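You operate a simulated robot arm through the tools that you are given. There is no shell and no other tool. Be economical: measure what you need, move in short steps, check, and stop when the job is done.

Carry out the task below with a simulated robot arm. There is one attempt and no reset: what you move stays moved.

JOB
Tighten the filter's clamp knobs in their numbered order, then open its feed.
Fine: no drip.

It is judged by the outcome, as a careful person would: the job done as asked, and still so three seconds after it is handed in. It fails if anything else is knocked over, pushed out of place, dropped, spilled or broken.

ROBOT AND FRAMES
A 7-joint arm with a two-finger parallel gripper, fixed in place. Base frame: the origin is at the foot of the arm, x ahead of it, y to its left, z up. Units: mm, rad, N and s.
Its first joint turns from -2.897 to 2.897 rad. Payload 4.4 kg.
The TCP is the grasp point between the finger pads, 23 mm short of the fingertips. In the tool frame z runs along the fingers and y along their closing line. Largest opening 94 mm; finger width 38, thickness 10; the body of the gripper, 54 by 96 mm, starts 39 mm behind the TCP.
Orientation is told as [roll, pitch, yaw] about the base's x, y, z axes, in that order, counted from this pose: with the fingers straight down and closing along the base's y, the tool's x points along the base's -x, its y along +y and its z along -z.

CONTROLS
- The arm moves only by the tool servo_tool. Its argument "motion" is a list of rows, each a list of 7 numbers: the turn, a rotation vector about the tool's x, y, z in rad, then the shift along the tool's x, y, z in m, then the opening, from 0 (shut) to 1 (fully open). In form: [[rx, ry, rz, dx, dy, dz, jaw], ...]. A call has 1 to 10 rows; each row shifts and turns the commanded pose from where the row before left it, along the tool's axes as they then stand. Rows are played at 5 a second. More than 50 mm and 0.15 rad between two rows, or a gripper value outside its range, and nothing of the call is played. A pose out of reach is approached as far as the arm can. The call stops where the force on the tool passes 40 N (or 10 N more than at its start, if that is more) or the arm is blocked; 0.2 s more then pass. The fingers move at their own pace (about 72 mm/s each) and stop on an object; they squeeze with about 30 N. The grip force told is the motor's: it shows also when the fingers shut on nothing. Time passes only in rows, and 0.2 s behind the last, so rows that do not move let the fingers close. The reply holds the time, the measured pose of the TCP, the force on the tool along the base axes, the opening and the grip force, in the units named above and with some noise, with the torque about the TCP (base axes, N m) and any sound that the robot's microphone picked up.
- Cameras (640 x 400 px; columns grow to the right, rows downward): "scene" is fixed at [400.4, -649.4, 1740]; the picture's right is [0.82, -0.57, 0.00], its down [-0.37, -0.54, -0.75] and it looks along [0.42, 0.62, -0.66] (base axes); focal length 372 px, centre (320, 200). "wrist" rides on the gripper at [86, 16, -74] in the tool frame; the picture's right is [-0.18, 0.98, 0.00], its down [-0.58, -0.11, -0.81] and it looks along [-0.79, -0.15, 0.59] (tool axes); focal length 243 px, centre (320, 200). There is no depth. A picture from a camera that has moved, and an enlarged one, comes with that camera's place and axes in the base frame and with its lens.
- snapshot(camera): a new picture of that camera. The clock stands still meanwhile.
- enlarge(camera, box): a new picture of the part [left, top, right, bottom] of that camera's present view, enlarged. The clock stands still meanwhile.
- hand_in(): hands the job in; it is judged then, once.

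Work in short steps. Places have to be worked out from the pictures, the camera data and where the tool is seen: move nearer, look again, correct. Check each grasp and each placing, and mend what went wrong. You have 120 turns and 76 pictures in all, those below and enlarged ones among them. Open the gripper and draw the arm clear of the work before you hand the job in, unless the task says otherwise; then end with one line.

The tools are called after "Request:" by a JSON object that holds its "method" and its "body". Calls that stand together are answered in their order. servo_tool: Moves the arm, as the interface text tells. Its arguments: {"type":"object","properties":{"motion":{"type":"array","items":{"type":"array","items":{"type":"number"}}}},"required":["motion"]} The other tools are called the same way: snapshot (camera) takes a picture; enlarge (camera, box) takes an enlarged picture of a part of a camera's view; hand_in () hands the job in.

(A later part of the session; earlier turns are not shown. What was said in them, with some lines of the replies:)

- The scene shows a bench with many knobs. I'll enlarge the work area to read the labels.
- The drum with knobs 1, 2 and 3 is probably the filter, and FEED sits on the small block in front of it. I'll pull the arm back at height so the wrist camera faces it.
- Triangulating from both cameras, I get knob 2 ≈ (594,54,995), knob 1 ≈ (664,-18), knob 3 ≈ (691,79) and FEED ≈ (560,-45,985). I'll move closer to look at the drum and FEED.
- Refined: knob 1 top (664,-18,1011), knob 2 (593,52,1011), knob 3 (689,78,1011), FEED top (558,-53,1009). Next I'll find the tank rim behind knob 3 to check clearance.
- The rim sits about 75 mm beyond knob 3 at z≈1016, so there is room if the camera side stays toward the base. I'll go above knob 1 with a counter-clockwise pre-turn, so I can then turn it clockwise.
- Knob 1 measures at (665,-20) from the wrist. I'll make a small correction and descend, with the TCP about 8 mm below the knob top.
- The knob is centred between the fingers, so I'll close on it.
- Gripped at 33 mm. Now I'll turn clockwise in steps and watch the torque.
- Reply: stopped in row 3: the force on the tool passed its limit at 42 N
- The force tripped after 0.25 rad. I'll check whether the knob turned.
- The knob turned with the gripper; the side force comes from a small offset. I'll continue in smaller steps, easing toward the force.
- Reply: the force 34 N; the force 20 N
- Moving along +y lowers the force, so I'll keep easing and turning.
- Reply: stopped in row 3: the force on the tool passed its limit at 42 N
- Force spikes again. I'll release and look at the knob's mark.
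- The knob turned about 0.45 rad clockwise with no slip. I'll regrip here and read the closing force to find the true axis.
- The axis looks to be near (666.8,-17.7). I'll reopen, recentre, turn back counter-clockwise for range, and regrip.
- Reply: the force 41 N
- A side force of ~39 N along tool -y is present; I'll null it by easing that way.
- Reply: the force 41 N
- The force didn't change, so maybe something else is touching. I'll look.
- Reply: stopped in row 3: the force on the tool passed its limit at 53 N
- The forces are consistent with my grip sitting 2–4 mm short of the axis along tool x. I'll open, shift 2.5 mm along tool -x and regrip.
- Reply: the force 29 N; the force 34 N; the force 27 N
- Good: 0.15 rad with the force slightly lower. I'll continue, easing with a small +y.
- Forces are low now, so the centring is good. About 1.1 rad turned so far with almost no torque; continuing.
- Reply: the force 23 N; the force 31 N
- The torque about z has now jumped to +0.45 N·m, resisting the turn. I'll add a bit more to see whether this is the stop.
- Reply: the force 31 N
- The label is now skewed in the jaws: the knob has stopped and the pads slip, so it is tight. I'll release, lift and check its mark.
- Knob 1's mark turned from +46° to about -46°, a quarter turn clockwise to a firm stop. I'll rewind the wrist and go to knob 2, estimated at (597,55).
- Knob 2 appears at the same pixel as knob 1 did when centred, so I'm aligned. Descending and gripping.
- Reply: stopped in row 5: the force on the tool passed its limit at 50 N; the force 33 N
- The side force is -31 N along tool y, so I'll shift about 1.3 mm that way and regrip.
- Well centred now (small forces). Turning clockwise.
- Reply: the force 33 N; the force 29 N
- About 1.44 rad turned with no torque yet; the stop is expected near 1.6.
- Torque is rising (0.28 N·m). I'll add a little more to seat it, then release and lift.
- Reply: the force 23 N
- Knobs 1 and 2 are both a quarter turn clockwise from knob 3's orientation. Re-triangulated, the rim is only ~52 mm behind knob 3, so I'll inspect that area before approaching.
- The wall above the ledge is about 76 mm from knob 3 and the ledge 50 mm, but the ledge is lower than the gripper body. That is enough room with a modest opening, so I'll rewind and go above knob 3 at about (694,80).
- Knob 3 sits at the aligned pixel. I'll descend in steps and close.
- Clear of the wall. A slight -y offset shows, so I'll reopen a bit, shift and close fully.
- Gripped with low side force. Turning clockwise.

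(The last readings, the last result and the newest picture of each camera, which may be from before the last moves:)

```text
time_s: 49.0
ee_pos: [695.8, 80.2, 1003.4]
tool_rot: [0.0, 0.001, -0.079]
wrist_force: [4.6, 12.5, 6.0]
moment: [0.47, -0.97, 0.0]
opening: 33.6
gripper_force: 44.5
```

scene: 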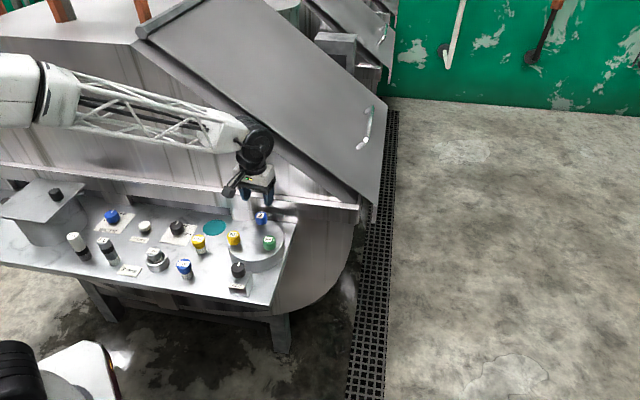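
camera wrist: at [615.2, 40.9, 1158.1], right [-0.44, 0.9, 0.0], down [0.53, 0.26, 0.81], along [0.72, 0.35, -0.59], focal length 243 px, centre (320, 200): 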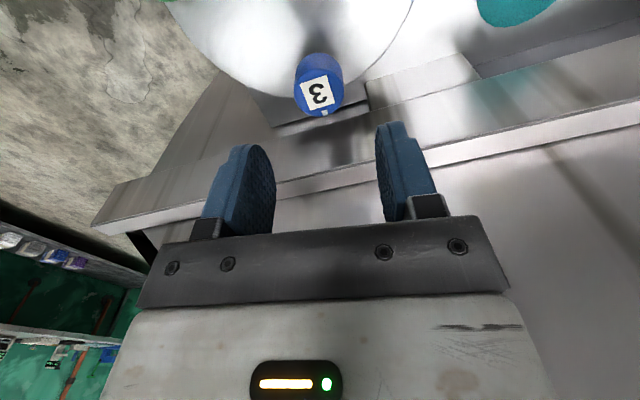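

Request:
{"method": "servo_tool", "body": {"motion": [[0, 0, 0.06, 0, 0.0002, 0, 0], [0, 0, 0.06, 0, 0.0002, 0, 0], [0, 0, 0.06, 0, 0, 0, 0], [0, 0, 0.06, 0, 0, 0, 0], [0, 0, 0.06, 0, 0, 0, 0], [0, 0, 0.06, 0, 0, 0, 0], [0, 0, 0.06, 0, 0, 0, 0]]}}

```text
time_s: 50.6
ee_pos: [694.3, 79.6, 1003.6]
tool_rot: [0.001, -0.001, -0.501]
wrist_force: [-19.8, -1.9, 14.9]
moment: [0.41, 0.56, 0.04]
opening: 33.6
gripper_force: 44.8
```

Request:
{"method": "servo_tool", "body": {"motion": [[0, 0, 0.06, 0.0003, -0.0003, 0, 0], [0, 0, 0.06, 0, 0, 0, 0], [0, 0, 0.06, 0, 0, 0, 0], [0, 0, 0.06, 0, 0, 0, 0], [0, 0, 0.06, 0, 0, 0, 0]]}}

```text
time_s: 51.8
ee_pos: [695.5, 80.1, 1003.4]
tool_rot: [0.0, 0.0, -0.801]
wrist_force: [5.6, -26.4, -2.0]
moment: [-0.41, -0.87, -0.01]
opening: 33.4
gripper_force: 44.8
```

Request:
{"method": "servo_tool", "body": {"motion": [[0, 0, 0.06, -0.0004, -0.0004, 0, 0], [0, 0, 0.06, 0, 0, 0, 0], [0, 0, 0.06, 0, 0, 0, 0], [0, 0, 0.06, 0, 0, 0, 0]]}}

```text
time_s: 52.8
ee_pos: [694.9, 80.5, 1001.8]
tool_rot: [-0.001, 0.0, -1.04]
wrist_force: [3.9, 8.3, 2.3]
moment: [0.16, 0.12, 0.12]
opening: 32.8
gripper_force: 44.7
```

Torque is beginning to build at 1.68 rad; I'll seat it a bit further.

Request:
{"method": "servo_tool", "body": {"motion": [[0, 0, 0.06, 0, 0, 0, 0], [0, 0, 0.06, 0, 0, 0, 0]]}}

Request:
{"method": "snapshot", "body": {"camera": "wrist"}}

```text
time_s: 53.4
ee_pos: [695.2, 80.2, 1002.7]
tool_rot: [0.0, 0.001, -1.16]
wrist_force: [9.8, 11.1, 0.9]
moment: [1.16, -0.61, 2.36]
opening: 33.1
gripper_force: 45.3
```

```text
41 pictures are left
camera wrist: at [675.7, 164.5, 1077.1], right [0.97, 0.22, 0.0], down [0.13, -0.58, 0.81], along [0.18, -0.79, -0.59], focal length 243 px, centre (320, 200)
```

wrist: 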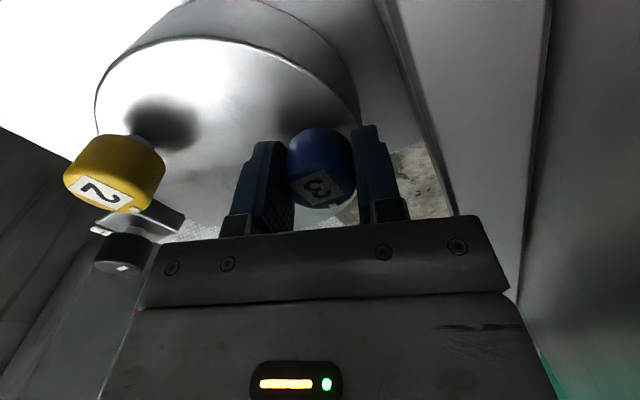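

Knob 3 is at its stop (label skewed in the jaws), but 2.36 N·m suggests something may be touching the wall. I'll back off a little, release gently and lift.

Request:
{"method": "servo_tool", "body": {"motion": [[0, 0, 0, 0, 0, 0, 0.45], [0, 0, 0, 0, 0, 0, 0.5], [0, 0, -0.08, 0, 0, 0, 0.5], [0, 0, 0, 0, 0, -0.025, 0.5], [0, 0, 0, 0, 0, -0.03, 0.5], [0, 0, 0, 0, 0, -0.025, 0.5]]}}

Request:
{"method": "snapshot", "body": {"camera": "wrist"}}

Request:
{"method": "enlarge", "body": {"camera": "scene", "box": [220, 205, 290, 249]}}

```text
time_s: 54.8
ee_pos: [695.6, 81.2, 1080.7]
tool_rot: [0.001, 0.0, -1.08]
wrist_force: [0.0, 0.1, 0.1]
moment: [-0.02, 0.0, -0.03]
opening: 47.1
gripper_force: 0.0
```

```text
40 pictures are left
camera wrist: at [668.8, 163.3, 1156.4], right [0.95, 0.3, 0.0], down [0.18, -0.56, 0.81], along [0.24, -0.77, -0.59], focal length 243 px, centre (320, 200)
```

wrist: 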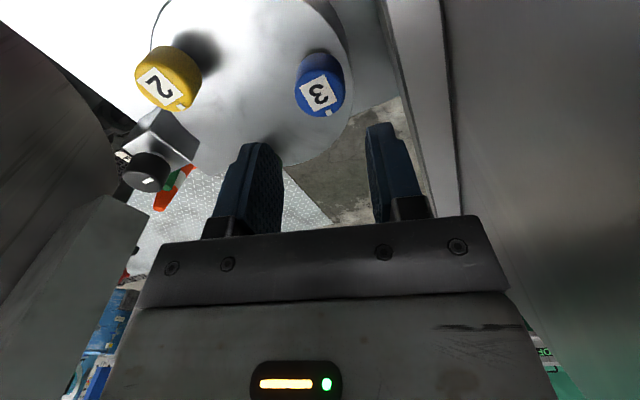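

```text
9.09 times, centred on (255, 227) of scene
camera zoom: at [400.4, -649.4, 1740.0], right [0.82, -0.57, 0.0], down [-0.37, -0.54, -0.75], along [0.42, 0.62, -0.66], focal length 3378 px, centre (911, -46)
```

zoom: 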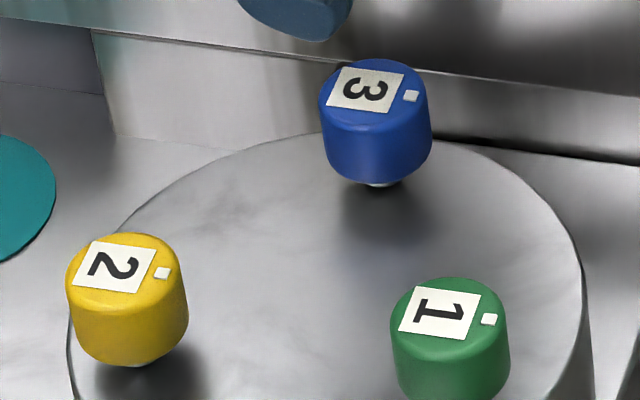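

All three clamps match, each a quarter turn to its stop. Next I'll move over FEED, keeping the wrist at a clockwise yaw so I can turn counter-clockwise to open (the same sense as the WATER dial's OFF→ON).

Request:
{"method": "servo_tool", "body": {"motion": [[0, 0, 0, -0.0137, -0.0455, 0, 0.65], [0, 0, 0, -0.0137, -0.0455, 0, 0.65], [0, 0, 0, -0.0137, -0.0454, 0, 0.65], [0, 0, 0, -0.0137, -0.0454, 0, 0.65], [0, 0, 0, 0, 0, 0, 0.65]]}}

Request:
{"method": "snapshot", "body": {"camera": "wrist"}}

Request:
{"method": "enlarge", "body": {"camera": "scene", "box": [80, 200, 200, 265]}}

```text
time_s: 56.0
ee_pos: [561.2, -55.3, 1082.3]
tool_rot: [0.0, 0.001, -1.081]
wrist_force: [0.3, 0.5, -0.2]
moment: [-0.01, -0.08, -0.04]
opening: 61.1
gripper_force: 0.1
```

```text
38 pictures are left
camera wrist: at [535.0, 28.9, 1156.3], right [0.95, 0.3, 0.0], down [0.18, -0.56, 0.81], along [0.24, -0.77, -0.59], focal length 243 px, centre (320, 200)
```

wrist: 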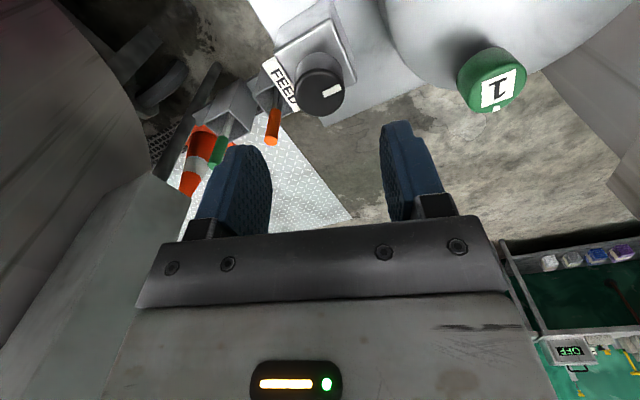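

```text
5.33 times, centred on (140, 232) of scene
camera zoom: at [400.4, -649.4, 1740.0], right [0.82, -0.57, 0.0], down [-0.37, -0.54, -0.75], along [0.42, 0.62, -0.66], focal length 1982 px, centre (1280, 27)
```

zoom: 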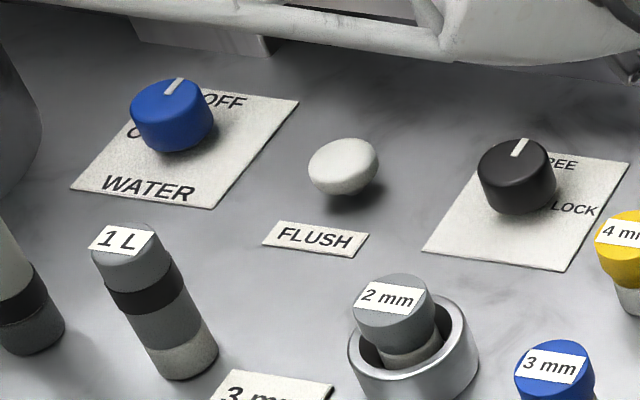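

WATER's ON lies counter-clockwise of OFF, which supports counter-clockwise = open. FEED is aligned at pixel (319,90), so I'll descend and pre-close.

Request:
{"method": "servo_tool", "body": {"motion": [[0, 0, 0, 0, 0, 0.025, 0.65], [0, 0, 0, 0, 0, 0.025, 0.65], [0, 0, 0, 0, 0, 0.02, 0.65], [0, 0, 0, 0, 0, 0.008, 0.65], [0, 0, 0, 0, 0, 0, 0.65]]}}

Request:
{"method": "snapshot", "body": {"camera": "wrist"}}

Request:
{"method": "enlarge", "body": {"camera": "scene", "box": [190, 200, 310, 320]}}

```text
time_s: 57.2
ee_pos: [560.5, -54.2, 1004.4]
tool_rot: [0.0, -0.001, -1.08]
wrist_force: [0.4, -0.5, 0.2]
moment: [0.0, 0.02, -0.03]
opening: 61.2
gripper_force: 0.0
```

```text
36 pictures are left
camera wrist: at [534.8, 29.1, 1078.3], right [0.95, 0.3, 0.0], down [0.18, -0.56, 0.81], along [0.24, -0.77, -0.59], focal length 243 px, centre (320, 200)
```

wrist: 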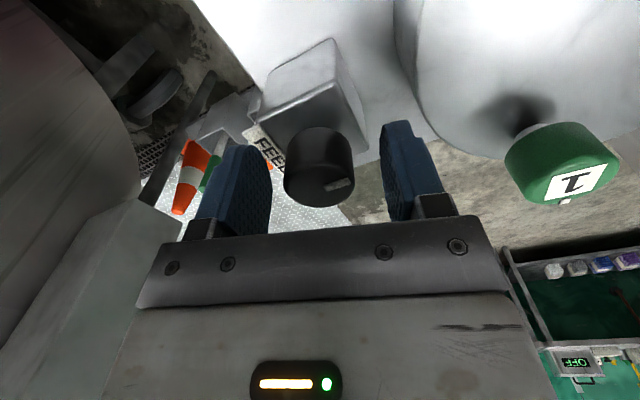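

```text
3.33 times, centred on (250, 260) of scene
camera zoom: at [400.4, -649.4, 1740.0], right [0.82, -0.57, 0.0], down [-0.37, -0.54, -0.75], along [0.42, 0.62, -0.66], focal length 1238 px, centre (553, 0)
```

zoom: 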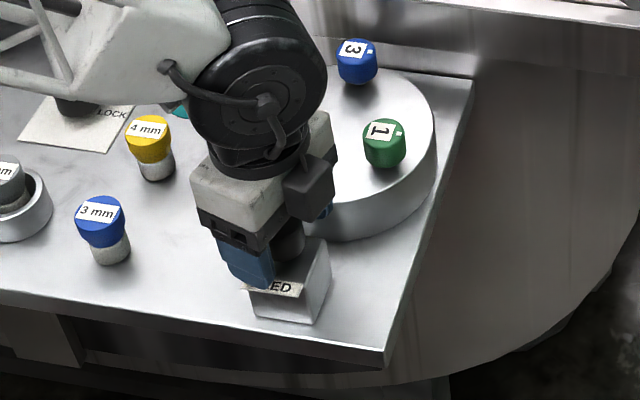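

Request:
{"method": "servo_tool", "body": {"motion": [[0, 0, 0, 0, 0, 0, 0.45], [0, 0, 0, 0, 0, 0, 0.3], [0, 0, 0, 0, 0, 0, 0.3]]}}

```text
time_s: 58.0
ee_pos: [561.4, -54.5, 1005.2]
tool_rot: [0.001, 0.0, -1.081]
wrist_force: [-13.3, -7.7, 3.1]
moment: [-0.16, -0.02, 0.06]
opening: 33.2
gripper_force: 44.8
```

Request:
{"method": "servo_tool", "body": {"motion": [[0, 0, 0, 0, 0, 0, 0.5], [0, 0, 0, 0, -0.0007, 0.001, 0.5], [0, 0, 0, 0, 0, 0, 0.2], [0, 0, 0, 0, 0, 0, 0], [0, 0, 0, 0, 0, 0, 0]]}}

```text
time_s: 59.2
ee_pos: [559.5, -53.1, 1003.6]
tool_rot: [0.001, 0.0, -1.08]
wrist_force: [16.3, 8.4, -5.0]
moment: [0.09, -0.19, 0.06]
opening: 33.2
gripper_force: 44.7
```

Slight overshoot; I'll ease back while starting the counter-clockwise turn gently.

Request:
{"method": "servo_tool", "body": {"motion": [[0, 0, -0.05, 0, 0.0003, 0, 0], [0, 0, -0.05, 0, 0, 0, 0], [0, 0, -0.05, 0, 0, 0, 0]]}}

Request:
{"method": "enlarge", "body": {"camera": "wrist", "box": [230, 90, 410, 220]}}

```text
time_s: 60.1
ee_pos: [559.9, -53.7, 1002.9]
tool_rot: [-0.001, 0.0, -0.932]
wrist_force: [12.2, 9.8, -7.1]
moment: [0.18, -0.03, 0.0]
opening: 33.0
gripper_force: 45.0
stopped in row 3: the force on the tool passed its limit at 41 N (the readings are from after the stop); the commanded pose is now the measured one
```

```text
3.08 times, centred on (320, 155) of wrist
camera zoom: at [522.0, 24.3, 1078.0], right [0.9, 0.44, 0.0], down [0.26, -0.53, 0.81], along [0.35, -0.72, -0.59], focal length 746 px, centre (320, 338)
```

zoom: 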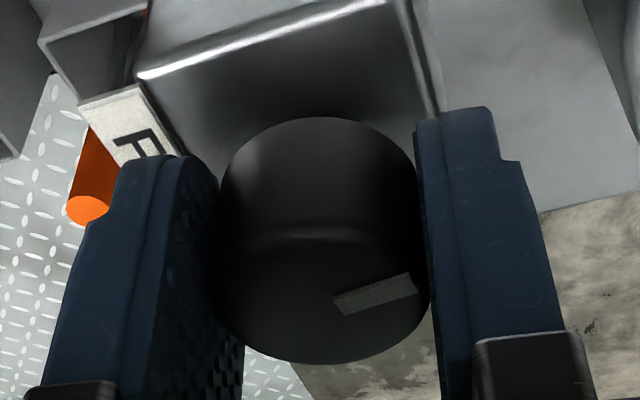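

Request:
{"method": "servo_tool", "body": {"motion": [[0, 0, -0.05, 0, 0.0005, 0, 0], [0, 0, -0.05, 0, 0, 0, 0], [0, 0, -0.05, 0, 0, 0, 0], [0, 0, -0.05, 0, 0, 0, 0]]}}

```text
time_s: 61.1
ee_pos: [559.8, -54.0, 1004.1]
tool_rot: [0.001, -0.001, -0.734]
wrist_force: [3.7, -7.8, -5.5]
moment: [0.35, 0.42, 0.0]
opening: 33.1
gripper_force: 44.7
```

Request:
{"method": "servo_tool", "body": {"motion": [[0, 0, -0.06, 0, 0, 0, 0], [0, 0, -0.06, 0, 0, 0, 0], [0, 0, -0.06, 0, 0, 0, 0], [0, 0, -0.06, 0, 0, 0, 0], [0, 0, -0.06, 0, 0, 0, 0]]}}

Request:
{"method": "enlarge", "body": {"camera": "wrist", "box": [230, 90, 410, 220]}}

```text
time_s: 62.4
ee_pos: [559.3, -54.2, 1004.1]
tool_rot: [0.002, -0.001, -0.434]
wrist_force: [-11.3, -1.1, 5.3]
moment: [-0.19, 0.08, 0.0]
opening: 33.1
gripper_force: 45.1
stopped in row 5: the force on the tool passed its limit at 41 N (the readings are from after the stop); the commanded pose is now the measured one
```

```text
3.08 times, centred on (320, 155) of wrist
camera zoom: at [488.7, -3.7, 1078.1], right [0.58, 0.81, 0.0], down [0.48, -0.34, 0.81], along [0.66, -0.47, -0.59], focal length 746 px, centre (320, 338)
```

zoom: 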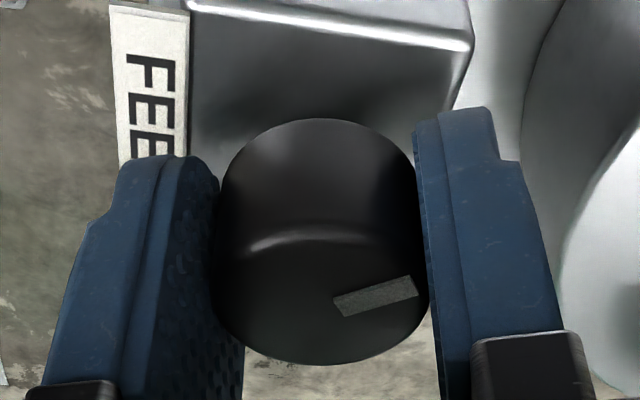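

FEED is turning with the gripper (~0.65 rad counter-clockwise). Continuing.

Request:
{"method": "servo_tool", "body": {"motion": [[0, 0, -0.06, 0, 0, 0, 0], [0, 0, -0.06, 0, 0, 0, 0], [0, 0, -0.06, 0, 0, 0, 0]]}}

```text
time_s: 63.1
ee_pos: [560.8, -53.1, 1003.5]
tool_rot: [0.0, 0.0, -0.254]
wrist_force: [-13.4, -4.9, 12.4]
moment: [0.13, 1.08, -0.02]
opening: 33.0
gripper_force: 44.4
```

Request:
{"method": "servo_tool", "body": {"motion": [[0, 0, -0.06, 0.0003, -0.0002, 0, 0], [0, 0, -0.06, 0, 0, 0, 0], [0, 0, -0.06, 0, 0, 0, 0], [0, 0, -0.06, 0, 0, 0, 0]]}}

```text
time_s: 64.2
ee_pos: [560.9, -54.7, 1003.2]
tool_rot: [0.0, 0.001, -0.013]
wrist_force: [-22.9, -18.9, 20.5]
moment: [-0.12, 0.65, -0.01]
opening: 32.7
gripper_force: 45.0
```

Request:
{"method": "servo_tool", "body": {"motion": [[0, 0, -0.06, 0.0005, -0.0005, -0.0003, 0], [0, 0, -0.06, 0, 0, 0, 0], [0, 0, -0.06, 0, 0, 0, 0], [0, 0, -0.06, 0, 0, 0, 0]]}}

```text
time_s: 65.2
ee_pos: [559.5, -54.1, 1004.0]
tool_rot: [0.0, 0.001, 0.227]
wrist_force: [30.8, -8.8, -19.6]
moment: [0.66, -0.15, -0.04]
opening: 32.9
gripper_force: 45.0
```

Request:
{"method": "servo_tool", "body": {"motion": [[0, 0, -0.06, -0.0004, -0.0003, 0.0002, 0], [0, 0, -0.06, 0, 0, 0, 0], [0, 0, -0.06, 0, 0, 0, 0], [0, 0, -0.06, 0, 0, 0, 0]]}}

Request:
{"method": "enlarge", "body": {"camera": "wrist", "box": [230, 90, 410, 220]}}

```text
time_s: 66.2
ee_pos: [560.8, -55.5, 1003.9]
tool_rot: [-0.001, 0.001, 0.466]
wrist_force: [3.5, -14.0, -2.6]
moment: [-0.76, 1.17, 0.03]
opening: 32.8
gripper_force: 44.6
```

```text
3.08 times, centred on (320, 155) of wrist
camera zoom: at [475.6, -80.0, 1078.3], right [-0.28, 0.96, 0.0], down [0.57, 0.16, 0.81], along [0.77, 0.22, -0.59], focal length 746 px, centre (320, 338)
```

zoom: 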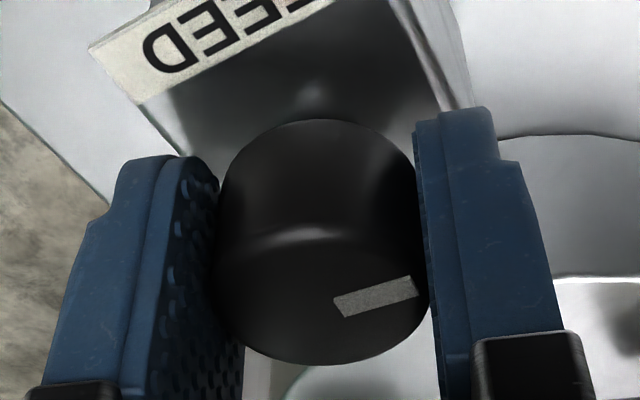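

1.55 rad with no stop yet; continuing carefully.

Request:
{"method": "servo_tool", "body": {"motion": [[0, 0, -0.06, 0, -0.0003, 0, 0], [0, 0, -0.06, 0, 0, 0, 0], [0, 0, -0.06, 0, 0, 0, 0]]}}

Request:
{"method": "enlarge", "body": {"camera": "wrist", "box": [230, 90, 410, 220]}}

```text
time_s: 67.0
ee_pos: [560.4, -55.0, 1004.1]
tool_rot: [0.0, 0.0, 0.646]
wrist_force: [-1.5, 10.0, 5.2]
moment: [0.57, -0.03, -0.72]
opening: 33.4
gripper_force: 45.2
```

```text
3.08 times, centred on (320, 155) of wrist
camera zoom: at [481.6, -94.7, 1078.0], right [-0.44, 0.9, 0.0], down [0.53, 0.26, 0.81], along [0.72, 0.36, -0.59], focal length 746 px, centre (320, 338)
```

zoom: 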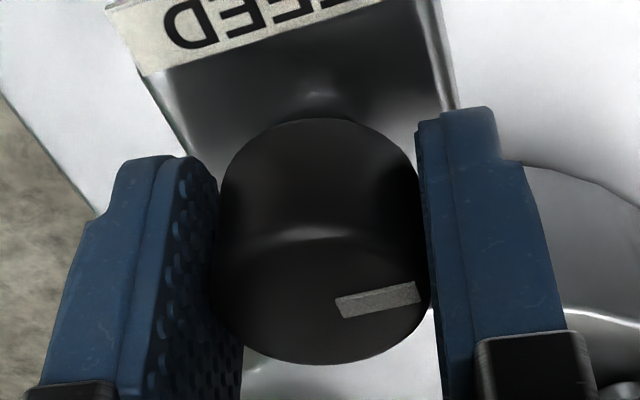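

The torque is now -0.72 N·m and the mark starts to slip, so FEED is at its open stop after a quarter turn. I'll release, lift clear, and inspect.

Request:
{"method": "servo_tool", "body": {"motion": [[0, 0, 0, 0, 0, 0, 0.4], [0, 0, 0, 0, 0, 0, 0.65], [0, 0, 0, 0, 0, -0.03, 0.65], [0, 0, 0, 0, 0, -0.04, 0.65], [0, 0, 0, 0, 0, -0.045, 0.65], [0, 0, 0, 0.045, 0, -0.02, 0.65], [0, 0, 0, 0.045, 0, -0.02, 0.65], [0, 0, 0, 0.045, 0, -0.02, 0.65], [0, 0, 0, 0.045, 0, -0.02, 0.65]]}}

Request:
{"method": "enlarge", "body": {"camera": "scene", "box": [200, 190, 310, 310]}}

Request:
{"method": "snapshot", "body": {"camera": "scene"}}

```text
time_s: 69.0
ee_pos: [417.7, -162.6, 1199.8]
tool_rot: [0.0, 0.0, 0.646]
wrist_force: [0.4, -0.4, 0.8]
moment: [0.01, -0.01, 0.0]
opening: 60.9
gripper_force: 0.1
```

```text
3.33 times, centred on (255, 250) of scene
camera zoom: at [400.4, -649.4, 1740.0], right [0.82, -0.57, 0.0], down [-0.37, -0.54, -0.75], along [0.42, 0.62, -0.66], focal length 1238 px, centre (537, 33)
```

zoom: 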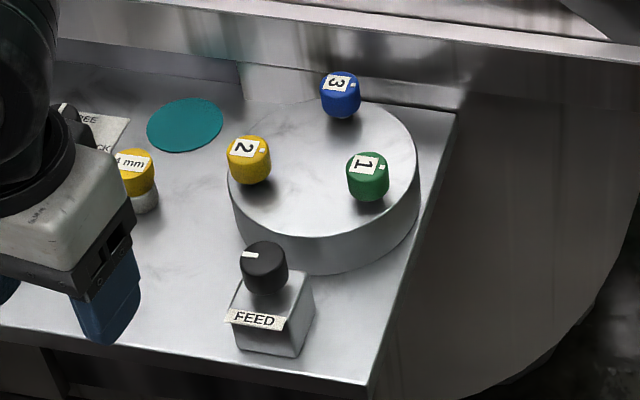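

```text
29 pictures are left
```

scene: 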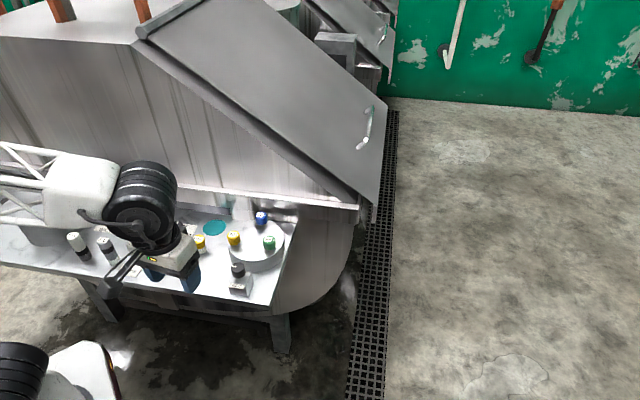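

FEED has its mark turned 90° to the left and the clamps are unchanged. I'll wait two seconds and look for any drip at the filter.

Request:
{"method": "servo_tool", "body": {"motion": [[0, 0, 0, 0, 0, 0, 0.65], [0, 0, 0, 0, 0, 0, 0.65], [0, 0, 0, 0, 0, 0, 0.65], [0, 0, 0, 0, 0, 0, 0.65], [0, 0, 0, 0, 0, 0, 0.65], [0, 0, 0, 0, 0, 0, 0.65], [0, 0, 0, 0, 0, 0, 0.65], [0, 0, 0, 0, 0, 0, 0.65], [0, 0, 0, 0, 0, 0, 0.65]]}}

Request:
{"method": "enlarge", "body": {"camera": "scene", "box": [215, 200, 305, 300]}}

```text
time_s: 71.0
ee_pos: [416.4, -163.0, 1199.4]
tool_rot: [0.0, 0.0, 0.646]
wrist_force: [-0.5, -1.0, 0.7]
moment: [0.02, 0.02, 0.03]
opening: 60.9
gripper_force: 0.0
```

```text
4.00 times, centred on (260, 250) of scene
camera zoom: at [400.4, -649.4, 1740.0], right [0.82, -0.57, 0.0], down [-0.37, -0.54, -0.75], along [0.42, 0.62, -0.66], focal length 1486 px, centre (560, 0)
```

zoom: 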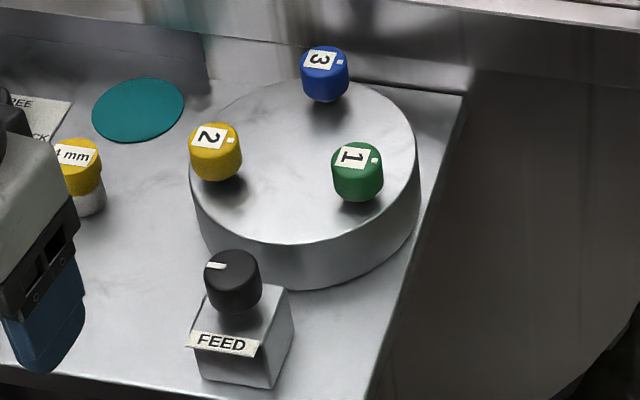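

There is no drip, the knobs are tight and the feed is open; the gripper is open and the arm is clear. Handing in.

Request:
{"method": "hand_in", "body": {}}

```text
The job is handed in.
```

I tightened clamp knobs 1, 2 and 3 in order to their stops, then turned FEED a quarter turn counter-clockwise to its stop (direction inferred from the WATER dial, as FEED has no open mark); no drip was visible two seconds later.
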